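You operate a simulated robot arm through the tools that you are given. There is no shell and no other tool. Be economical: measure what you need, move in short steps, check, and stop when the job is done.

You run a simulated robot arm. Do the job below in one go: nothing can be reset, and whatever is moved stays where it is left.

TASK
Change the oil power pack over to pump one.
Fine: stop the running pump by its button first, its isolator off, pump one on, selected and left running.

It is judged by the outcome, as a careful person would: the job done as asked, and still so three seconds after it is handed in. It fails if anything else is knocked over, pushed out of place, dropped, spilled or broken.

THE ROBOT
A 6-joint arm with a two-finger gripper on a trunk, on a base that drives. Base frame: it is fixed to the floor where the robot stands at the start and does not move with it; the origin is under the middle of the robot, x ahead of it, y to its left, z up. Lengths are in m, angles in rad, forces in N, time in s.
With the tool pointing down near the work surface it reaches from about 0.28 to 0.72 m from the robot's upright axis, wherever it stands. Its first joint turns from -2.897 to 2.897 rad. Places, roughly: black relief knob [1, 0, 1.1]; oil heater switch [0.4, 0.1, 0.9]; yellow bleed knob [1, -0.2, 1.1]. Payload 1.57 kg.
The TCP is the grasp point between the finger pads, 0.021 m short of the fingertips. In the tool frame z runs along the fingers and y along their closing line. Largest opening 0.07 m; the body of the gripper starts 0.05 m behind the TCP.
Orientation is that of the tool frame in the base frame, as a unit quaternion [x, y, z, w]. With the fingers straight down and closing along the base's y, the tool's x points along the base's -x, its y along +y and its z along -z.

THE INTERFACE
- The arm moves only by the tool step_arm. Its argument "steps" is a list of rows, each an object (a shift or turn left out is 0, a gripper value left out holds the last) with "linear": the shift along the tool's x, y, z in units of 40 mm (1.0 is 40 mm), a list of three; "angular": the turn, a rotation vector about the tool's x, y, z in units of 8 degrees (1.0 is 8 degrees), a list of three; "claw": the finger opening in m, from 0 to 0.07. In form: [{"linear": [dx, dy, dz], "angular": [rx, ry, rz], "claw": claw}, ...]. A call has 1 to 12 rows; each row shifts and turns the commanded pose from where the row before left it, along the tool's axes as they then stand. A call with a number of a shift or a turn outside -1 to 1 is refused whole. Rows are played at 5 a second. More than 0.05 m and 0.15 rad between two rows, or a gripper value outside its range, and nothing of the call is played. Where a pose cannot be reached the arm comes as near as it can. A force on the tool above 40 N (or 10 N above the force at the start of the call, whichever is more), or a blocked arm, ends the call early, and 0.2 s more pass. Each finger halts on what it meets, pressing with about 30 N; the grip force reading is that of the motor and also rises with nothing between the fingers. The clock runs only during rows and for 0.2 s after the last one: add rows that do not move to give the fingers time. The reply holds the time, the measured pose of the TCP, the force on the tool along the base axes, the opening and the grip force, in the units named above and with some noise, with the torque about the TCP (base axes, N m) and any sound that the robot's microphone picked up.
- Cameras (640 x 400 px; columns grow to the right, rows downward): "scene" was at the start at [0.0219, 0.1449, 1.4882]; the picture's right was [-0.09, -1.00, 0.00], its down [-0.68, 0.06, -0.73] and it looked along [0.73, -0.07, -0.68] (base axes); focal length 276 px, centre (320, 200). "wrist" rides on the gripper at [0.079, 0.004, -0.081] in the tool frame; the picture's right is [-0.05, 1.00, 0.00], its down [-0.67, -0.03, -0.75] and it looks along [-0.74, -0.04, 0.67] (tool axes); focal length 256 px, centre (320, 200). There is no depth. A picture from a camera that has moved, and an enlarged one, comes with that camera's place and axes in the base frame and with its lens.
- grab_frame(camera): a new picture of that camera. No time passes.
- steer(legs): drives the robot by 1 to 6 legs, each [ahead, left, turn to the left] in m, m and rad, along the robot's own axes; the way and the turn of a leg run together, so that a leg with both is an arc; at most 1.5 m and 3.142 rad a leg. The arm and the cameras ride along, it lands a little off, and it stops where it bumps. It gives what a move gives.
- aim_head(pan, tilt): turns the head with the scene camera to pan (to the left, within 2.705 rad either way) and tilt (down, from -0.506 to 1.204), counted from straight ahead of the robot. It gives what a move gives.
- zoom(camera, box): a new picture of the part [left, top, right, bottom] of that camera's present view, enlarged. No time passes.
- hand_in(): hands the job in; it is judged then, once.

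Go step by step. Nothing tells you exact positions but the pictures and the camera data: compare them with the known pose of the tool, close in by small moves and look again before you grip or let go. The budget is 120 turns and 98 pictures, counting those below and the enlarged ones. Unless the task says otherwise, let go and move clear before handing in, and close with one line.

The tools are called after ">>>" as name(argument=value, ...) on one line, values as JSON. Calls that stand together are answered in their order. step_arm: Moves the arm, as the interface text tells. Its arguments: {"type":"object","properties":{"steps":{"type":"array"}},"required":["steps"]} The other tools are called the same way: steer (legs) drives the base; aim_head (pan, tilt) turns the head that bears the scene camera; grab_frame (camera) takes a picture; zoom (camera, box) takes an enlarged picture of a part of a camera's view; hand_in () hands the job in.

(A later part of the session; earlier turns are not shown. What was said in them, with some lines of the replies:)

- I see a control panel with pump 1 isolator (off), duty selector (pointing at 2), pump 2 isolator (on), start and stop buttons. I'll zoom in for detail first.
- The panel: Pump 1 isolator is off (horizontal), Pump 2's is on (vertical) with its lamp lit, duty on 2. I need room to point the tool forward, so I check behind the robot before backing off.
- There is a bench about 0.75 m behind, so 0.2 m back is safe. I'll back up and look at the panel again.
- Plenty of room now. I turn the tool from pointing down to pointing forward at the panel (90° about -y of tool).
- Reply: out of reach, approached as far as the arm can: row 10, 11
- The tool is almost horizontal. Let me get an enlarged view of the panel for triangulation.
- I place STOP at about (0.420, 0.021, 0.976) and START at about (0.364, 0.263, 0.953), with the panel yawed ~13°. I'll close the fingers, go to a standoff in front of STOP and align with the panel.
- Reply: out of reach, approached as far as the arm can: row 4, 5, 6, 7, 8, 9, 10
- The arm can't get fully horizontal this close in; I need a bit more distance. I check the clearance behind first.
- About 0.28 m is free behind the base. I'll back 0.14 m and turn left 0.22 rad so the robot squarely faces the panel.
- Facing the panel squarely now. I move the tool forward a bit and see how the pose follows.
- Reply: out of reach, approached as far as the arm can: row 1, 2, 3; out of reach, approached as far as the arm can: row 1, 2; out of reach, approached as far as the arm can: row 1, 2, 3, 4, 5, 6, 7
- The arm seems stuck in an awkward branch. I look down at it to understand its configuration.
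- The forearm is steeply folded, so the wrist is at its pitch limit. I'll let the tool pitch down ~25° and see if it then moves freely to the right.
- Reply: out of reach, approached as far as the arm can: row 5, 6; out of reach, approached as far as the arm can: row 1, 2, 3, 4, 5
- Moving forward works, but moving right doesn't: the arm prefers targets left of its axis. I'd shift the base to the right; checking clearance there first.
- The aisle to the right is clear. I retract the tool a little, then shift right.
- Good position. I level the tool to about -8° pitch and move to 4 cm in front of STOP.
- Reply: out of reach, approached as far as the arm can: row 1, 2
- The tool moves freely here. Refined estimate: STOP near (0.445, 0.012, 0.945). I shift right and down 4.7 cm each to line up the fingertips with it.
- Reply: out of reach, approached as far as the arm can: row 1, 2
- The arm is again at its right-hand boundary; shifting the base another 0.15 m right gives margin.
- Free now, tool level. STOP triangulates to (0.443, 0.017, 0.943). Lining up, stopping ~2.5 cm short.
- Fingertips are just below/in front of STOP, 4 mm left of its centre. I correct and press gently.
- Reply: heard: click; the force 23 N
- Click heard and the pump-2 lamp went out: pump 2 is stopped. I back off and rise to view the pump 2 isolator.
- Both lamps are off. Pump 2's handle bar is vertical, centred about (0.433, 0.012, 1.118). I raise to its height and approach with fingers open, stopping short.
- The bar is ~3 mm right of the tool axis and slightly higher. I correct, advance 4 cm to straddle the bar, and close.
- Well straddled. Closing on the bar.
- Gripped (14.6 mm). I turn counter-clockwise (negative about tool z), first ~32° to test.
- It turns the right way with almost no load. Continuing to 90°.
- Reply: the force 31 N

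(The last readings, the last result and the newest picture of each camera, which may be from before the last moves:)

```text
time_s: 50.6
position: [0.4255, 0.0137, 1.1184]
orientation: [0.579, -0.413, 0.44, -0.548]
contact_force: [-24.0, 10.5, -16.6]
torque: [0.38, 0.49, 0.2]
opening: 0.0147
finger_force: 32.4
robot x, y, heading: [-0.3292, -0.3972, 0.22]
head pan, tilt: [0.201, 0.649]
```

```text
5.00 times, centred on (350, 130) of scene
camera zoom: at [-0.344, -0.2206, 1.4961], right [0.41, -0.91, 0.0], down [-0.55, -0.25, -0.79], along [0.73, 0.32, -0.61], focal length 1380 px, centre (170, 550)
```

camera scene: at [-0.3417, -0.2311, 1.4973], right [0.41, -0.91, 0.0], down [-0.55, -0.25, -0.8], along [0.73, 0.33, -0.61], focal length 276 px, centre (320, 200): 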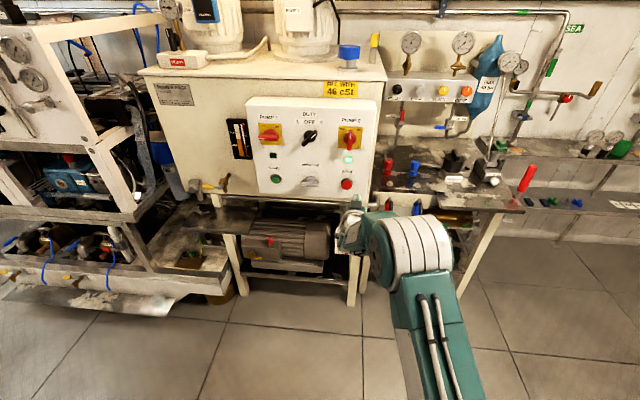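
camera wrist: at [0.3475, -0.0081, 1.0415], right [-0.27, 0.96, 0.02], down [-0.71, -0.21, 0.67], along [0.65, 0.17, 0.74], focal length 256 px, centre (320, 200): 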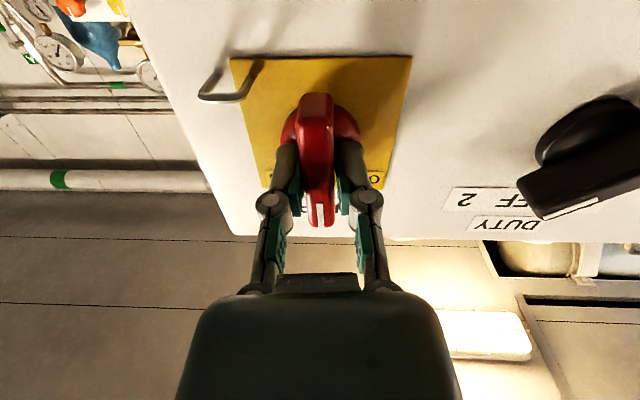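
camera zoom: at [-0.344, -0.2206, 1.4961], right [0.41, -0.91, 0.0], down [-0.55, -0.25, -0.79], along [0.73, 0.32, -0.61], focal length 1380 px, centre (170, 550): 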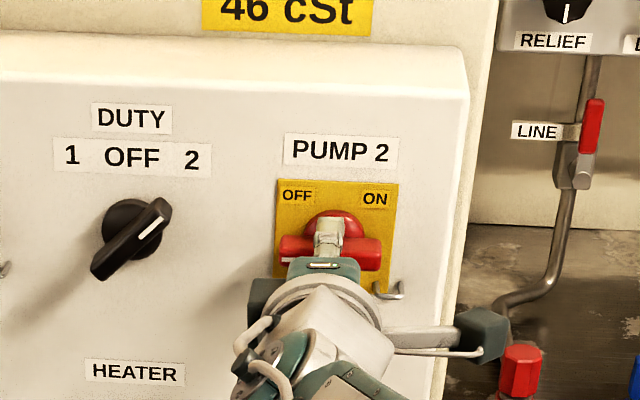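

The handle is horizontal, mark at the OFF side. I release and back straight off.

>>> step_arm(steps=[{"claw": 0.05}, {"claw": 0.05}, {"linear": [0, 0, -0.7]}, {"linear": [0, 0, -0.9]}, {"linear": [0, 0, -0.5]}, {}])

>>> zoom(camera="scene", box=[240, 90, 400, 210])

>>> grab_frame(camera="wrist")

```text
time_s: 52.0
position: [0.3454, -0.01, 1.1224]
orientation: [0.577, -0.412, 0.44, -0.55]
contact_force: [0.0, 0.3, -0.2]
torque: [0.01, 0.01, 0.0]
opening: 0.0497
finger_force: 0.1
robot x, y, heading: [-0.328, -0.3981, 0.221]
head pan, tilt: [0.201, 0.649]
```

```text
3.33 times, centred on (320, 150) of scene
camera zoom: at [-0.3433, -0.225, 1.4968], right [0.41, -0.91, 0.0], down [-0.55, -0.25, -0.8], along [0.73, 0.32, -0.61], focal length 920 px, centre (320, 367)
```

zoom: 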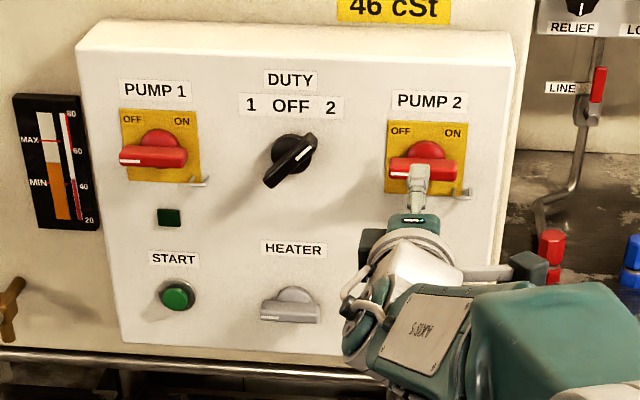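

```text
57 pictures are left
camera wrist: at [0.2897, -0.1082, 1.1223], right [-0.01, 0.0, -1.0], down [-0.9, 0.44, 0.01], along [0.44, 0.9, -0.01], focal length 256 px, centre (320, 200)
```

wrist: 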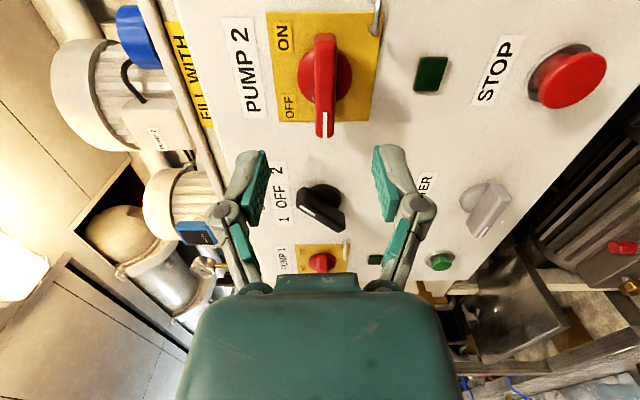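

Pump 2 isolator is OFF. The gripper orientation already suits Pump 1's horizontal handle. I retract, then shift the base left 0.2 m and ahead 0.06 m so pump 1, duty and START are all in reach.

>>> step_arm(steps=[{"linear": [0, 0, -0.9]}, {"linear": [0, 0, -0.9]}, {"linear": [0, 0, -0.4]}, {}])

>>> steer(legs=[[0.0, 0.2, 0], [0.06, 0, 0]])

>>> grab_frame(camera="wrist")

>>> grab_frame(camera="scene")

```text
time_s: 53.0
position: [0.2585, -0.0344, 1.1228]
orientation: [0.577, -0.412, 0.44, -0.551]
contact_force: [-0.6, 0.0, 0.3]
torque: [-0.03, -0.01, -0.01]
opening: 0.0499
finger_force: 0.1
robot x, y, heading: [-0.3277, -0.3992, 0.22]
head pan, tilt: [0.201, 0.649]
```

```text
time_s: 55.1
position: [0.2721, 0.1706, 1.1229]
orientation: [0.577, -0.413, 0.44, -0.551]
contact_force: [-0.4, -0.1, -0.1]
torque: [0.0, -0.01, 0.02]
opening: 0.0497
finger_force: 0.1
robot x, y, heading: [-0.3174, -0.1896, 0.223]
head pan, tilt: [0.201, 0.649]
```

```text
56 pictures are left
camera wrist: at [0.2175, 0.0731, 1.1231], right [-0.01, 0.0, -1.0], down [-0.9, 0.44, 0.01], along [0.44, 0.9, 0.0], focal length 256 px, centre (320, 200)
```

wrist: 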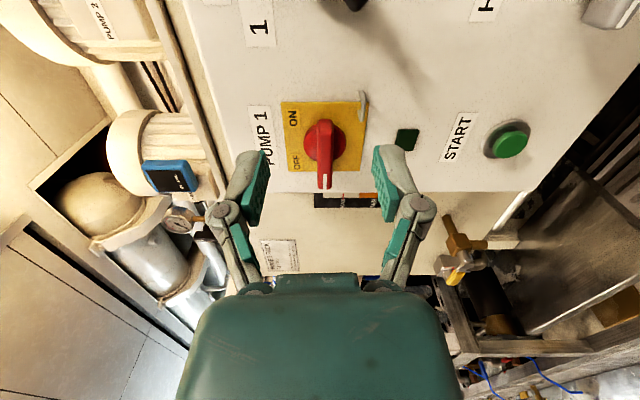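

```text
55 pictures are left
camera scene: at [-0.3303, -0.018, 1.4967], right [0.41, -0.91, 0.0], down [-0.55, -0.25, -0.8], along [0.73, 0.32, -0.61], focal length 276 px, centre (320, 200)
```

scene: 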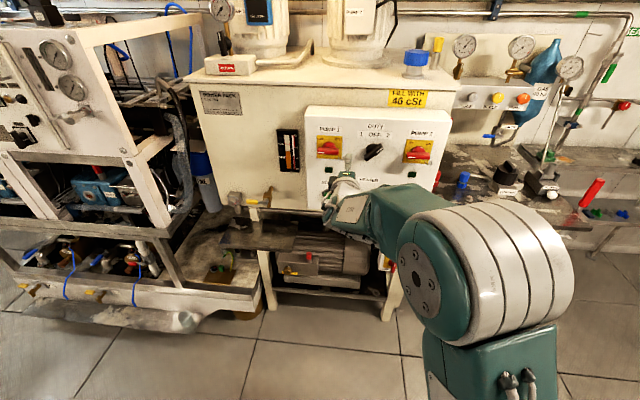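

Pump 1's handle is to the left and ahead, at about (0.36, 0.27, 1.118). I move 6.8 cm left and 4 cm ahead, then look.

>>> step_arm(steps=[{"linear": [-0.85, 0, 0]}, {"linear": [-0.85, 0, 0]}, {"linear": [0, 0, 0.5]}, {"linear": [0, 0, 0.5]}, {}])

>>> grab_frame(camera="wrist")

>>> zoom(camera="scene", box=[290, 100, 390, 180])

```text
time_s: 56.3
position: [0.2913, 0.2493, 1.1189]
orientation: [0.577, -0.412, 0.439, -0.551]
contact_force: [0.7, 0.9, 0.3]
torque: [-0.02, -0.04, -0.02]
opening: 0.05
finger_force: 0.0
robot x, y, heading: [-0.3141, -0.1918, 0.221]
head pan, tilt: [0.201, 0.649]
```

```text
54 pictures are left
camera wrist: at [0.236, 0.1513, 1.1184], right [-0.01, 0.0, -1.0], down [-0.9, 0.44, 0.01], along [0.44, 0.9, 0.0], focal length 256 px, centre (320, 200)
```

wrist: 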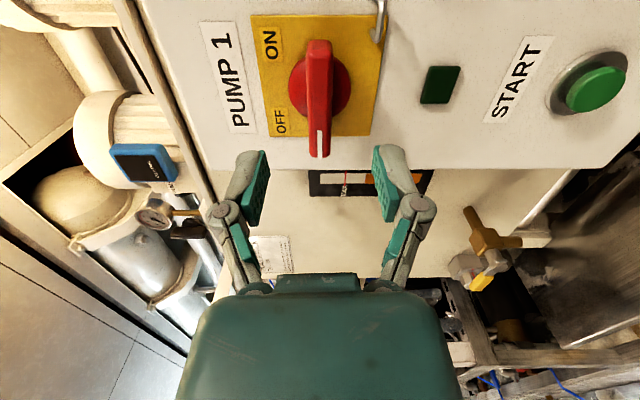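

```text
5.00 times, centred on (340, 140) of scene
camera zoom: at [-0.3305, -0.0164, 1.4966], right [0.41, -0.91, 0.0], down [-0.55, -0.25, -0.8], along [0.73, 0.32, -0.61], focal length 1380 px, centre (220, 500)
```

zoom: 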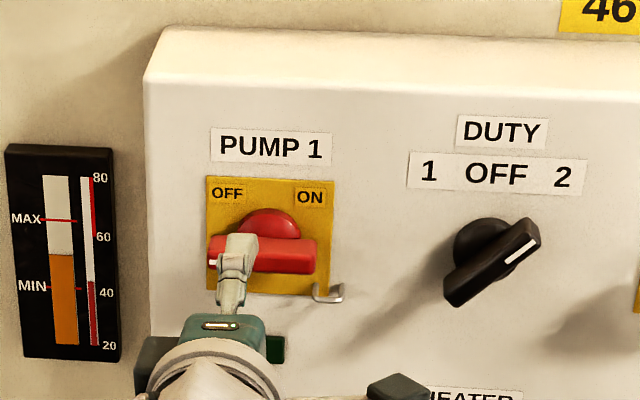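

Aligned laterally and vertically; bar front about 6.8 cm ahead. Advancing 5.8 cm.

>>> step_arm(steps=[{"linear": [0, 0, 0.7]}, {"linear": [0, 0, 0.5]}, {"linear": [0, 0, 0.25]}, {}])

>>> grab_frame(camera="wrist")

>>> zoom(camera="scene", box=[290, 100, 390, 180])

```text
time_s: 57.3
position: [0.3486, 0.2629, 1.1174]
orientation: [0.577, -0.413, 0.439, -0.551]
contact_force: [0.0, 0.8, -0.8]
torque: [0.0, 0.0, -0.02]
opening: 0.05
finger_force: 0.0
robot x, y, heading: [-0.3198, -0.1887, 0.222]
head pan, tilt: [0.201, 0.649]
```

```text
52 pictures are left
camera wrist: at [0.2926, 0.1647, 1.119], right [-0.01, 0.0, -1.0], down [-0.9, 0.44, 0.01], along [0.44, 0.9, 0.0], focal length 256 px, centre (320, 200)
```

wrist: 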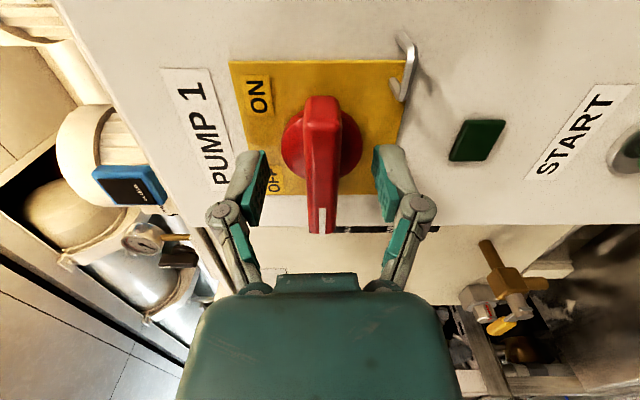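

```text
5.00 times, centred on (340, 140) of scene
camera zoom: at [-0.3299, -0.0177, 1.4967], right [0.41, -0.91, 0.0], down [-0.55, -0.25, -0.8], along [0.73, 0.32, -0.61], focal length 1380 px, centre (220, 500)
```

zoom: 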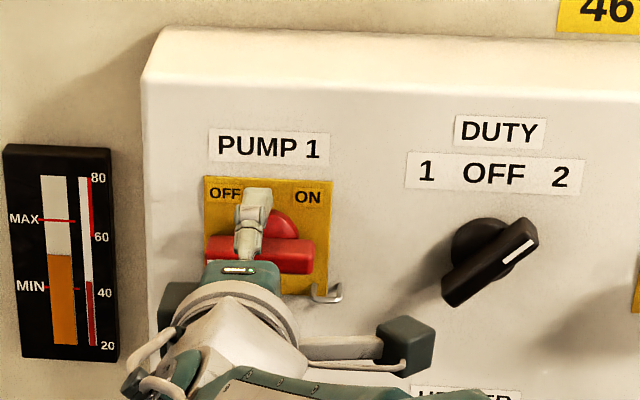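

Straddling the bar just as on pump 2. Closing and turning clockwise, first part.

>>> step_arm(steps=[{"claw": 0.03}, {"claw": 0.01}, {"claw": 0.01}, {"angular": [0, 0, 1]}, {"angular": [0, 0, 1]}, {"angular": [0, 0, 1]}, {}])

>>> zoom(camera="scene", box=[290, 100, 390, 180])

```text
time_s: 58.9
position: [0.3473, 0.2631, 1.1187]
orientation: [-0.477, 0.525, -0.315, 0.631]
contact_force: [0.2, -0.1, -3.8]
torque: [0.0, 0.07, -0.09]
opening: 0.0139
finger_force: 31.7
robot x, y, heading: [-0.3158, -0.1944, 0.217]
head pan, tilt: [0.201, 0.649]
```

```text
5.00 times, centred on (340, 140) of scene
camera zoom: at [-0.3296, -0.0175, 1.4967], right [0.41, -0.91, 0.0], down [-0.55, -0.25, -0.8], along [0.73, 0.32, -0.61], focal length 1380 px, centre (220, 500)
```

zoom: 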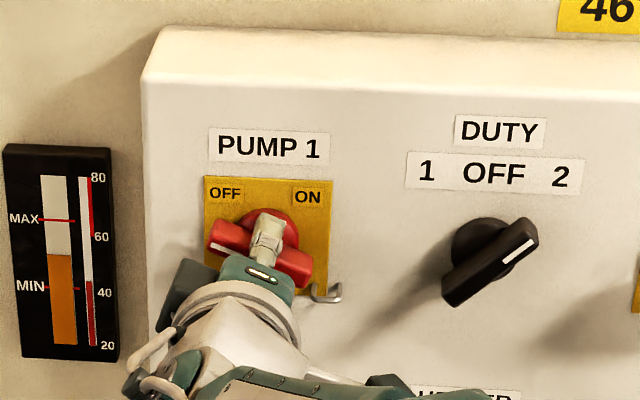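

Turning well; continue to 90°.

>>> step_arm(steps=[{"angular": [0, 0, 1]}, {"angular": [0, 0, 1]}, {"angular": [0, 0, 1]}, {"angular": [0, 0, 1]}, {"angular": [0, 0, 1]}, {"angular": [0, 0, 1]}, {"angular": [0, 0, 1]}, {"angular": [0, 0, 1]}, {"angular": [0, 0, 0.4]}, {}])

>>> zoom(camera="scene", box=[290, 100, 390, 180])

```text
time_s: 61.1
position: [0.3481, 0.2609, 1.1216]
orientation: [-0.108, 0.7, 0.088, 0.7]
contact_force: [0.2, -9.4, 9.9]
torque: [-0.02, -0.05, 0.72]
opening: 0.0139
finger_force: 32.3
robot x, y, heading: [-0.316, -0.1926, 0.214]
head pan, tilt: [0.201, 0.649]
```

```text
5.00 times, centred on (340, 140) of scene
camera zoom: at [-0.3303, -0.0208, 1.4971], right [0.41, -0.91, 0.0], down [-0.55, -0.25, -0.8], along [0.73, 0.33, -0.61], focal length 1380 px, centre (220, 500)
```

zoom: 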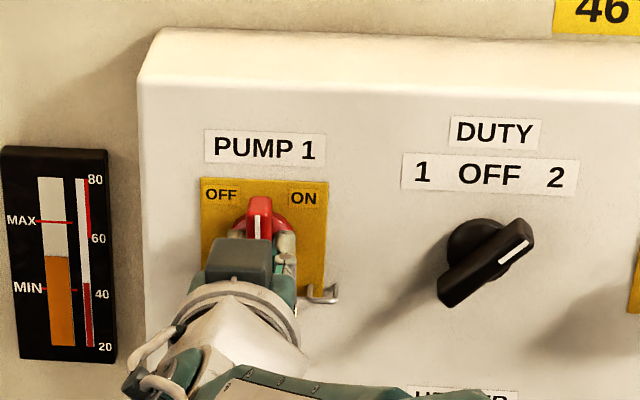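

Vertical with the mark up: ON. Release, back off and look.

>>> step_arm(steps=[{"claw": 0.04}, {"claw": 0.04}, {"linear": [0, 0, -0.7]}, {"linear": [0, 0, -0.9]}, {"linear": [0, 0, -0.5]}, {}])

>>> grab_frame(camera="wrist")

>>> zoom(camera="scene", box=[290, 90, 450, 210])

```text
time_s: 62.5
position: [0.2669, 0.2406, 1.1209]
orientation: [-0.109, 0.701, 0.087, 0.699]
contact_force: [-0.9, -0.4, -0.1]
torque: [0.0, 0.0, 0.02]
opening: 0.0401
finger_force: 0.1
robot x, y, heading: [-0.3133, -0.1918, 0.218]
head pan, tilt: [0.201, 0.649]
```

```text
48 pictures are left
camera wrist: at [0.1889, 0.2199, 1.0409], right [-0.27, 0.96, 0.02], down [-0.71, -0.22, 0.67], along [0.65, 0.17, 0.74], focal length 256 px, centre (320, 200)
```

wrist: 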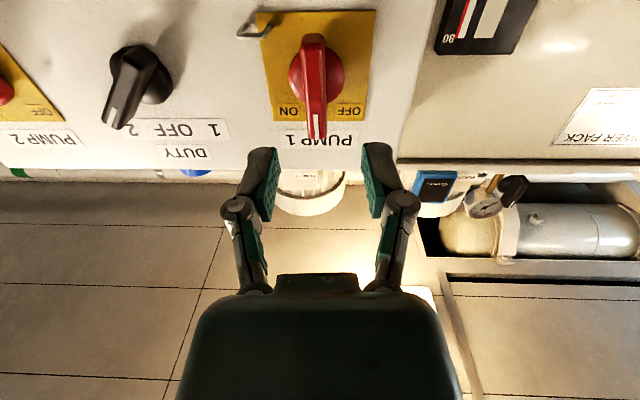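

```text
3.33 times, centred on (370, 150) of scene
camera zoom: at [-0.3303, -0.0178, 1.4967], right [0.41, -0.91, 0.0], down [-0.55, -0.25, -0.8], along [0.73, 0.32, -0.61], focal length 920 px, centre (153, 367)
```

zoom: 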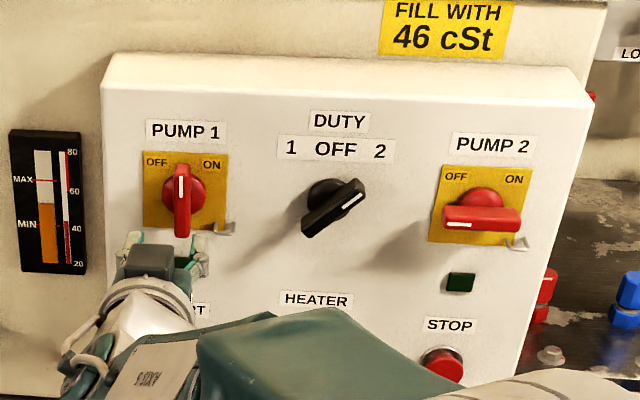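

Pump 1 is ON, pump 2 OFF. Duty knob centre ≈ (0.392, 0.133, 1.119), tilted ~45° clockwise to "2". I move in front of it and roll the gripper to match.

>>> step_arm(steps=[{"linear": [0, -0.86, 0]}, {"linear": [0, -0.86, 0]}, {"linear": [0, -0.86, 0]}, {"linear": [0, -0.86, 0]}, {"angular": [0, 0, 1]}, {"angular": [0, 0, 1]}, {"angular": [0, 0, 1]}, {"angular": [0, 0, 1]}, {"angular": [0, 0, 1]}, {"angular": [0, 0, 0.6]}, {"linear": [0, 0, 0.7]}, {}])

>>> grab_frame(camera="wrist")

>>> zoom(camera="scene", box=[290, 90, 450, 210])

```text
time_s: 65.1
position: [0.3348, 0.2164, 1.2294]
orientation: [0.168, 0.69, 0.347, 0.613]
contact_force: [1.0, 0.7, 0.0]
torque: [-0.02, 0.02, 0.03]
opening: 0.0399
finger_force: 0.1
out of reach, approached as far as the arm can: row 6, 7, 8, 9, 10
robot x, y, heading: [-0.3143, -0.1901, 0.228]
head pan, tilt: [0.201, 0.649]
```

```text
46 pictures are left
camera wrist: at [0.2416, 0.2511, 1.1742], right [-0.18, 0.67, 0.72], down [-0.58, -0.67, 0.47], along [0.79, -0.33, 0.51], focal length 256 px, centre (320, 200)
```

wrist: 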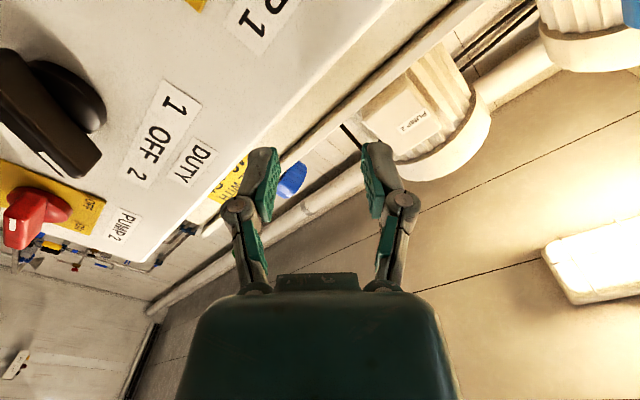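

```text
3.33 times, centred on (370, 150) of scene
camera zoom: at [-0.33, -0.0181, 1.4968], right [0.41, -0.91, 0.0], down [-0.55, -0.25, -0.8], along [0.73, 0.32, -0.61], focal length 920 px, centre (153, 367)
```

zoom: 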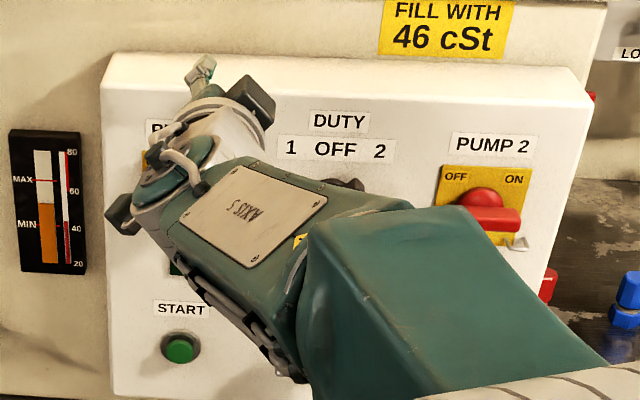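

The roll limit got in the way: the arm drifted up-left (no contact). The bar is symmetric, so I back off and roll the other way by 180° instead.

>>> step_arm(steps=[{"linear": [0, 0, -0.9]}, {"linear": [0, 0, -0.6]}, {"angular": [0, 0, -1]}, {"angular": [0, 0, -1]}, {"angular": [0, 0, -1]}, {"angular": [0, 0, -1]}, {"angular": [0, 0, -1]}, {"angular": [0, 0, -1]}, {"angular": [0, 0, -1]}, {"angular": [0, 0, -1]}, {}])

>>> step_arm(steps=[{"angular": [0, 0, -1]}, {"angular": [0, 0, -1]}, {"angular": [0, 0, -1]}, {"angular": [0, 0, -1]}, {"angular": [0, 0, -1]}, {"angular": [0, 0, -1]}, {"angular": [0, 0, -1]}, {"angular": [0, 0, -1]}, {}])

```text
time_s: 67.5
position: [0.2799, 0.2093, 1.2403]
orientation: [-0.225, 0.673, -0.031, 0.704]
contact_force: [0.6, 0.7, -1.2]
torque: [-0.02, 0.0, -0.02]
opening: 0.0402
finger_force: 0.1
out of reach, approached as far as the arm can: row 1, 2
robot x, y, heading: [-0.3184, -0.1929, 0.218]
head pan, tilt: [0.201, 0.649]
```

```text
time_s: 69.5
position: [0.2781, 0.209, 1.239]
orientation: [-0.547, 0.452, -0.4, 0.58]
contact_force: [0.4, 0.2, -0.3]
torque: [-0.02, 0.06, 0.02]
opening: 0.0398
finger_force: 0.0
robot x, y, heading: [-0.3182, -0.1941, 0.217]
head pan, tilt: [0.201, 0.649]
```

>>> step_arm(steps=[{"angular": [0, 0, -1]}, {"angular": [0, 0, -1]}, {"angular": [0, 0, -1]}, {"angular": [0, 0, -1]}, {"angular": [0, 0, -1]}, {"angular": [0, 0, -1]}, {"angular": [0, 0, -0.5]}, {"linear": [-0.07, 0.98, 0]}, {"linear": [-0.07, 0.98, 0]}, {"linear": [-0.07, 0.98, 0]}, {"linear": [-0.07, 0.98, 0]}, {}])

>>> grab_frame(camera="wrist")

>>> zoom(camera="scene", box=[290, 90, 450, 210])

```text
time_s: 72.1
position: [0.3059, 0.1069, 1.125]
orientation: [0.69, -0.167, 0.613, -0.346]
contact_force: [-0.1, 0.6, 0.5]
torque: [-0.02, -0.03, -0.03]
opening: 0.0399
finger_force: 0.1
robot x, y, heading: [-0.3144, -0.1915, 0.223]
head pan, tilt: [0.201, 0.649]
```

```text
44 pictures are left
camera wrist: at [0.2459, 0.0298, 1.1804], right [0.18, -0.67, -0.72], down [-0.85, 0.26, -0.46], along [0.49, 0.7, -0.52], focal length 256 px, centre (320, 200)
```

wrist: 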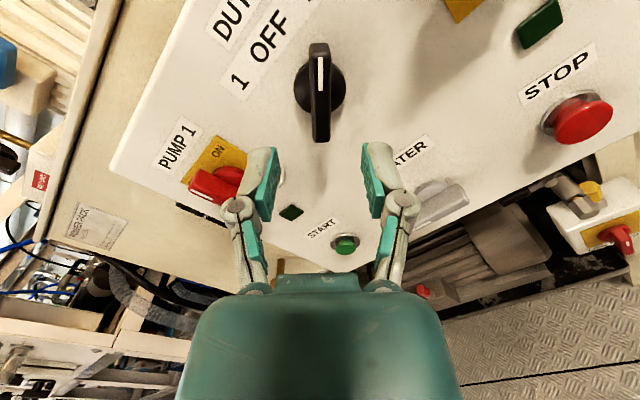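

```text
3.33 times, centred on (370, 150) of scene
camera zoom: at [-0.3301, -0.0188, 1.4968], right [0.41, -0.91, 0.0], down [-0.55, -0.25, -0.8], along [0.73, 0.32, -0.61], focal length 920 px, centre (153, 367)
```

zoom: 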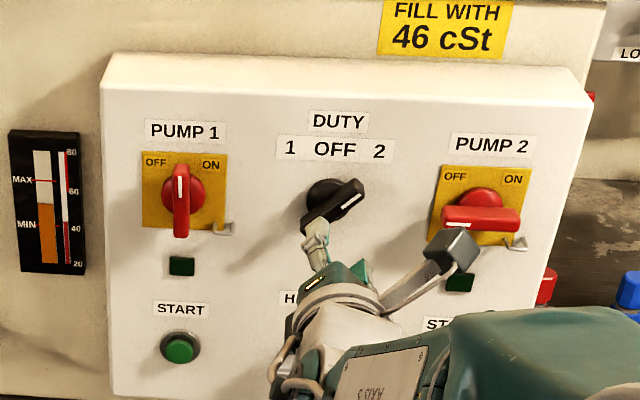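

The bar is aligned with the gripper in the wrist view. Advancing 7.8 cm to straddle it.

>>> step_arm(steps=[{"linear": [-0.1, 0.04, 0.5]}, {"linear": [0, 0, 0.7]}, {"linear": [0, 0, 0.5]}, {"linear": [0, 0, 0.25]}, {}])

>>> grab_frame(camera="wrist")

```text
time_s: 73.3
position: [0.3812, 0.1305, 1.1218]
orientation: [0.69, -0.167, 0.613, -0.346]
contact_force: [0.2, -0.4, 0.4]
torque: [-0.02, -0.02, 0.0]
opening: 0.0399
finger_force: 0.0
robot x, y, heading: [-0.317, -0.1915, 0.217]
head pan, tilt: [0.201, 0.649]
```

```text
42 pictures are left
camera wrist: at [0.3211, 0.0535, 1.1767], right [0.18, -0.67, -0.72], down [-0.85, 0.26, -0.46], along [0.49, 0.7, -0.52], focal length 256 px, centre (320, 200)
```

wrist: 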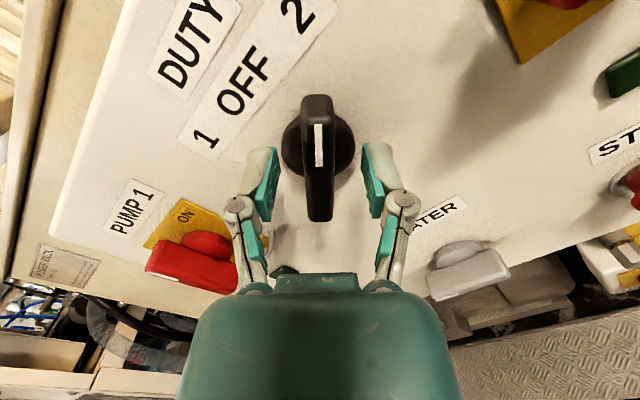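

Straddled. Close and rotate counter-clockwise in part, then check.

>>> step_arm(steps=[{"linear": [0, 0, 0.05], "claw": 0.03}, {"claw": 0.008}, {"claw": 0.008}, {"angular": [0, 0, -1]}, {"angular": [0, 0, -1]}, {"angular": [0, 0, -1]}, {}])

>>> zoom(camera="scene", box=[290, 90, 450, 210])

```text
time_s: 74.9
position: [0.3822, 0.1336, 1.1232]
orientation: [0.708, -0.018, 0.674, -0.211]
contact_force: [12.6, 20.1, 14.4]
torque: [0.36, -0.83, 0.42]
opening: 0.014
finger_force: 31.8
robot x, y, heading: [-0.3142, -0.1903, 0.214]
head pan, tilt: [0.201, 0.649]
```

```text
3.33 times, centred on (370, 150) of scene
camera zoom: at [-0.3303, -0.0149, 1.4965], right [0.41, -0.91, 0.0], down [-0.55, -0.25, -0.8], along [0.73, 0.32, -0.61], focal length 920 px, centre (153, 367)
```

zoom: 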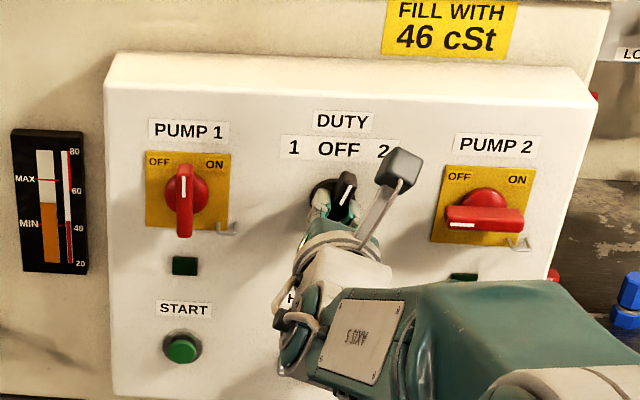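

Turning, but some side load: the knob's axis is a few mm up-left. I compensate and continue in small increments.

>>> step_arm(steps=[{"linear": [0.03, -0.1, 0]}, {"angular": [0, 0, -1]}, {"angular": [0, 0, -1]}, {"angular": [0, 0, -1]}, {}])

```text
time_s: 76.1
position: [0.3819, 0.135, 1.1224]
orientation: [0.698, 0.13, 0.701, -0.067]
contact_force: [2.7, 15.0, 8.1]
torque: [0.14, -0.35, 0.65]
opening: 0.0141
finger_force: 32.6
robot x, y, heading: [-0.3162, -0.1918, 0.221]
head pan, tilt: [0.201, 0.649]
```

>>> step_arm(steps=[{"linear": [0, -0.08, 0]}, {"angular": [0, 0, -1]}, {"angular": [0, 0, -1]}, {"angular": [0, 0, -1]}, {"angular": [0, 0, -1]}, {"angular": [0, 0, -1]}, {"angular": [0, 0, -0.4]}, {}])

>>> zoom(camera="scene", box=[290, 90, 450, 210])

>>> grab_frame(camera="wrist")

```text
time_s: 77.9
position: [0.3807, 0.1379, 1.1221]
orientation: [0.602, 0.377, 0.675, 0.197]
contact_force: [-16.1, 5.2, -11.2]
torque: [0.32, 0.79, -0.29]
opening: 0.0147
finger_force: 32.5
robot x, y, heading: [-0.3182, -0.1926, 0.217]
head pan, tilt: [0.201, 0.649]
```

```text
3.33 times, centred on (370, 150) of scene
camera zoom: at [-0.3304, -0.0164, 1.4965], right [0.41, -0.91, 0.0], down [-0.55, -0.25, -0.8], along [0.73, 0.32, -0.61], focal length 920 px, centre (153, 367)
```

zoom: 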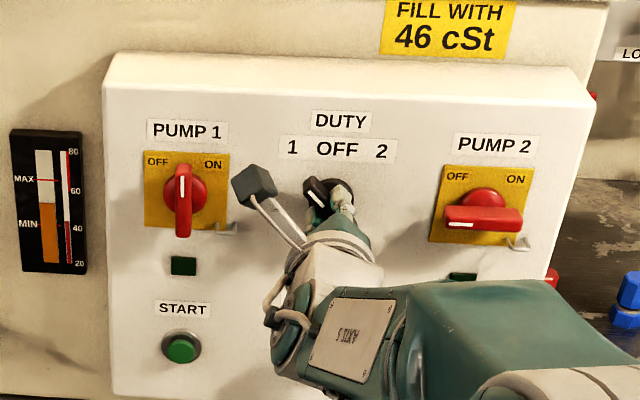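

```text
39 pictures are left
camera wrist: at [0.2891, 0.1703, 1.178], right [0.2, -0.68, 0.71], down [-0.59, -0.66, -0.46], along [0.78, -0.33, -0.53], focal length 256 px, centre (320, 200)
```

wrist: 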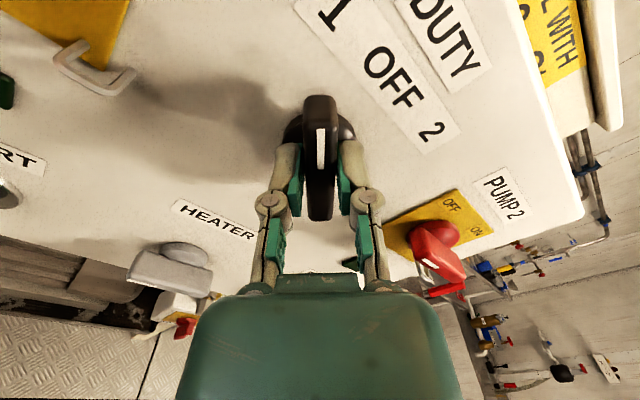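

The knob points to 1. Release and back off to confirm.

>>> step_arm(steps=[{"claw": 0.04}, {"claw": 0.04}, {"linear": [0, 0, -0.7]}, {"linear": [0, 0, -0.9]}, {"linear": [0, 0, -0.5]}, {}])

>>> zoom(camera="scene", box=[290, 90, 450, 210])

>>> grab_frame(camera="wrist")

```text
time_s: 79.3
position: [0.3003, 0.1132, 1.1231]
orientation: [0.602, 0.376, 0.677, 0.196]
contact_force: [0.4, 0.3, -0.5]
torque: [-0.01, -0.02, -0.05]
opening: 0.04
finger_force: 0.1
robot x, y, heading: [-0.3127, -0.1945, 0.221]
head pan, tilt: [0.201, 0.649]
```

```text
3.33 times, centred on (370, 150) of scene
camera zoom: at [-0.3302, -0.0188, 1.4968], right [0.41, -0.91, 0.0], down [-0.55, -0.25, -0.8], along [0.73, 0.32, -0.61], focal length 920 px, centre (153, 367)
```

zoom: 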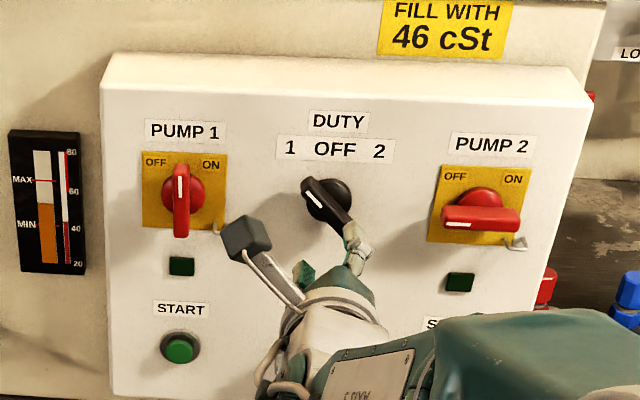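

```text
37 pictures are left
camera wrist: at [0.2085, 0.1461, 1.1803], right [0.2, -0.68, 0.71], down [-0.59, -0.66, -0.47], along [0.78, -0.33, -0.53], focal length 256 px, centre (320, 200)
```

wrist: 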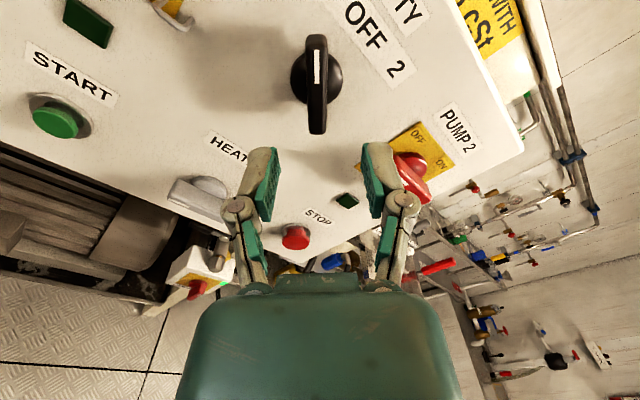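

Duty is on 1. START is at about (0.363, 0.261, 0.947). I close the fingers and move in front of it.

>>> step_arm(steps=[{"linear": [-0.15, -0.88, 0], "claw": 0}, {"linear": [-0.15, -0.88, 0]}, {"linear": [-0.15, -0.88, 0]}, {"linear": [-0.15, -0.88, 0]}, {"linear": [-0.15, -0.88, 0]}, {"linear": [-0.15, -0.88, 0]}, {"linear": [0, 0, 0.5]}, {"linear": [0, 0, 0.5]}, {}])

>>> grab_frame(camera="wrist")

>>> zoom(camera="scene", box=[290, 90, 450, 210])

```text
time_s: 81.3
position: [0.3074, 0.2343, 0.9426]
orientation: [0.602, 0.376, 0.677, 0.196]
contact_force: [0.5, 0.4, -0.5]
torque: [-0.02, -0.01, -0.02]
opening: 0.0
finger_force: 28.6
robot x, y, heading: [-0.3169, -0.1916, 0.218]
head pan, tilt: [0.201, 0.649]
```

```text
36 pictures are left
camera wrist: at [0.2157, 0.2665, 0.997], right [0.2, -0.68, 0.71], down [-0.59, -0.66, -0.47], along [0.78, -0.33, -0.53], focal length 256 px, centre (320, 200)
```

wrist: 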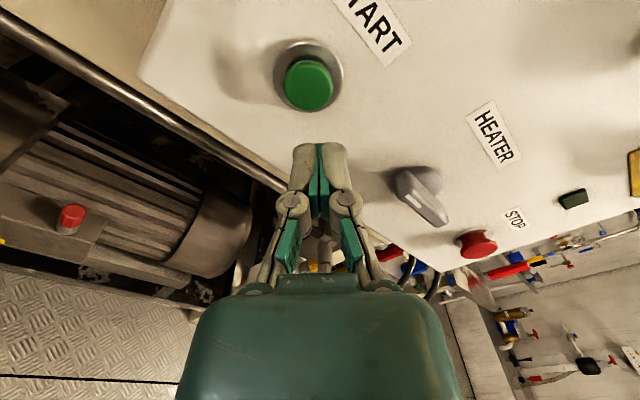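

```text
3.33 times, centred on (370, 150) of scene
camera zoom: at [-0.3299, -0.0179, 1.4967], right [0.41, -0.91, 0.0], down [-0.55, -0.25, -0.8], along [0.73, 0.32, -0.61], focal length 920 px, centre (153, 367)
```

zoom: 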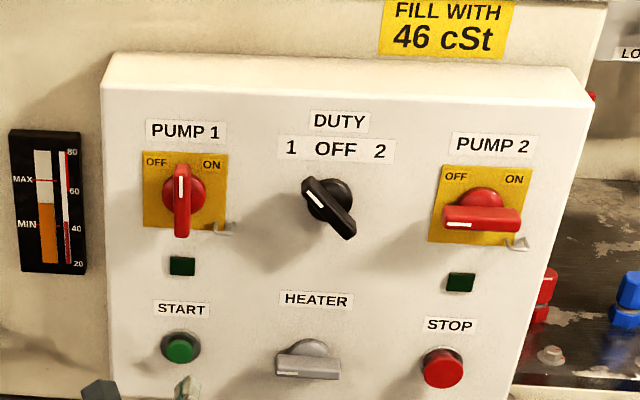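

START is ~1.3 cm left and 3 mm up from the tool line, 4 cm ahead. I correct and move closer, then check.

>>> step_arm(steps=[{"linear": [0.29, -0.18, 0]}, {"linear": [0, 0, 0.6]}, {}])

>>> grab_frame(camera="wrist")

>>> grab_frame(camera="scene")

```text
time_s: 82.1
position: [0.3255, 0.253, 0.9442]
orientation: [0.602, 0.375, 0.677, 0.197]
contact_force: [0.3, 0.0, -0.1]
torque: [0.0, 0.05, 0.03]
opening: 0.0
finger_force: 29.5
robot x, y, heading: [-0.3167, -0.1895, 0.223]
head pan, tilt: [0.201, 0.649]
```

```text
34 pictures are left
camera wrist: at [0.2339, 0.286, 0.9997], right [0.2, -0.68, 0.71], down [-0.59, -0.66, -0.47], along [0.78, -0.33, -0.53], focal length 256 px, centre (320, 200)
```

wrist: 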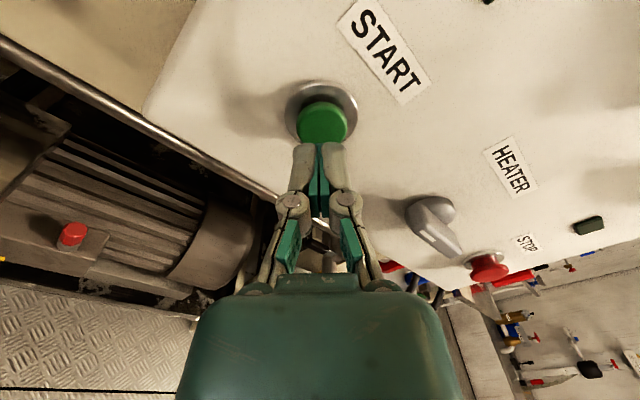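

```text
33 pictures are left
camera scene: at [-0.3299, -0.0175, 1.4967], right [0.41, -0.91, 0.0], down [-0.55, -0.25, -0.8], along [0.73, 0.32, -0.61], focal length 276 px, centre (320, 200)
```

scene: 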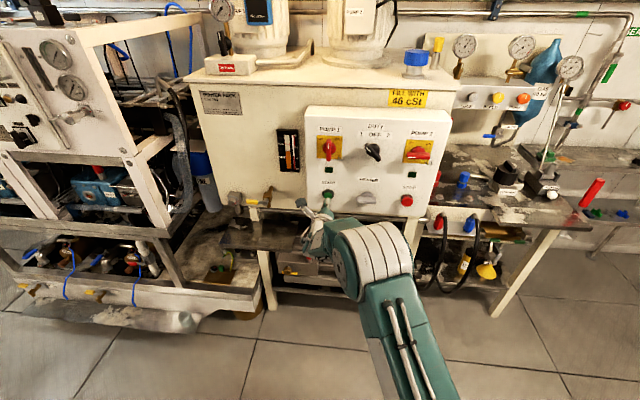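

Lined up with START, about 2 cm away. Pressing.

>>> step_arm(steps=[{"linear": [0, 0.03, 0.3]}, {"linear": [0, 0, 0.2]}, {"linear": [0, 0, 0.15]}, {"linear": [0, 0, 0.1]}])

```text
time_s: 83.1
position: [0.3519, 0.2603, 0.9433]
orientation: [0.602, 0.376, 0.677, 0.195]
contact_force: [-27.9, -10.2, 4.2]
torque: [0.01, -0.15, 0.12]
opening: 0.0059
finger_force: 28.9
robot x, y, heading: [-0.3172, -0.1886, 0.218]
head pan, tilt: [0.201, 0.649]
heard: click
```

Click heard. I back off and check the pump 1 lamp.

>>> step_arm(steps=[{"linear": [0, 0, -0.7]}, {"linear": [0, 0, -0.9]}, {"linear": [0, 0, -0.9]}, {}])

>>> zoom(camera="scene", box=[290, 90, 450, 210])

```text
time_s: 84.1
position: [0.2603, 0.2327, 0.9437]
orientation: [0.602, 0.375, 0.677, 0.197]
contact_force: [-0.4, -0.1, 0.0]
torque: [0.03, 0.01, -0.03]
opening: 0.0
finger_force: 28.3
robot x, y, heading: [-0.316, -0.1928, 0.215]
head pan, tilt: [0.201, 0.649]
```

```text
3.33 times, centred on (370, 150) of scene
camera zoom: at [-0.33, -0.0178, 1.4967], right [0.41, -0.91, 0.0], down [-0.55, -0.25, -0.8], along [0.73, 0.32, -0.61], focal length 920 px, centre (153, 367)
```

zoom: 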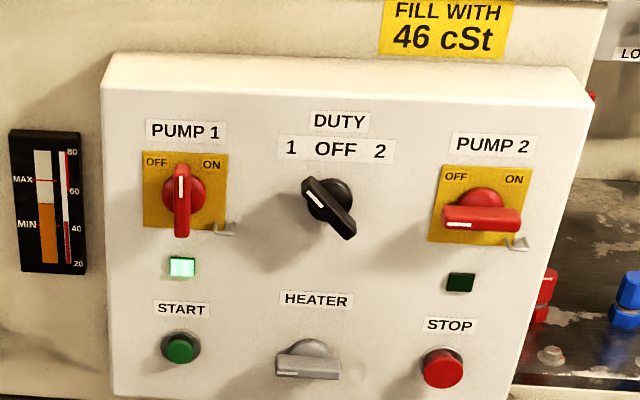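

Pump 1's lamp is lit, pump 2's is out. I wait a few seconds to be sure it keeps running.

>>> step_arm(steps=[{"linear": [0, 0, -0.5]}, {}, {}, {}, {}, {}, {}, {}, {}, {}, {}, {}])

>>> zoom(camera="scene", box=[290, 90, 450, 210])

```text
time_s: 86.7
position: [0.2383, 0.2269, 0.944]
orientation: [0.602, 0.375, 0.677, 0.196]
contact_force: [-0.2, 0.3, 0.1]
torque: [-0.01, 0.02, 0.0]
opening: 0.0
finger_force: 28.6
robot x, y, heading: [-0.3188, -0.1902, 0.217]
head pan, tilt: [0.201, 0.649]
```

```text
3.33 times, centred on (370, 150) of scene
camera zoom: at [-0.3302, -0.0177, 1.4967], right [0.41, -0.91, 0.0], down [-0.55, -0.25, -0.8], along [0.73, 0.32, -0.61], focal length 920 px, centre (153, 367)
```

zoom: 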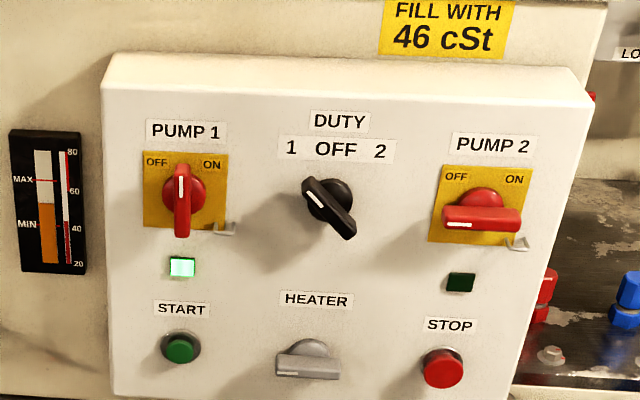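

Everything holds: pump 2 is off, and pump 1 is on, selected and running. The arm is clear, so I'm handing in.

>>> hand_in()

```text
The job is handed in.
```

The power pack is changed over to pump one: I stopped pump two with its button and turned its isolator off. Pump one's isolator is on, duty is set to 1, and it was started and left running with its lamp lit.
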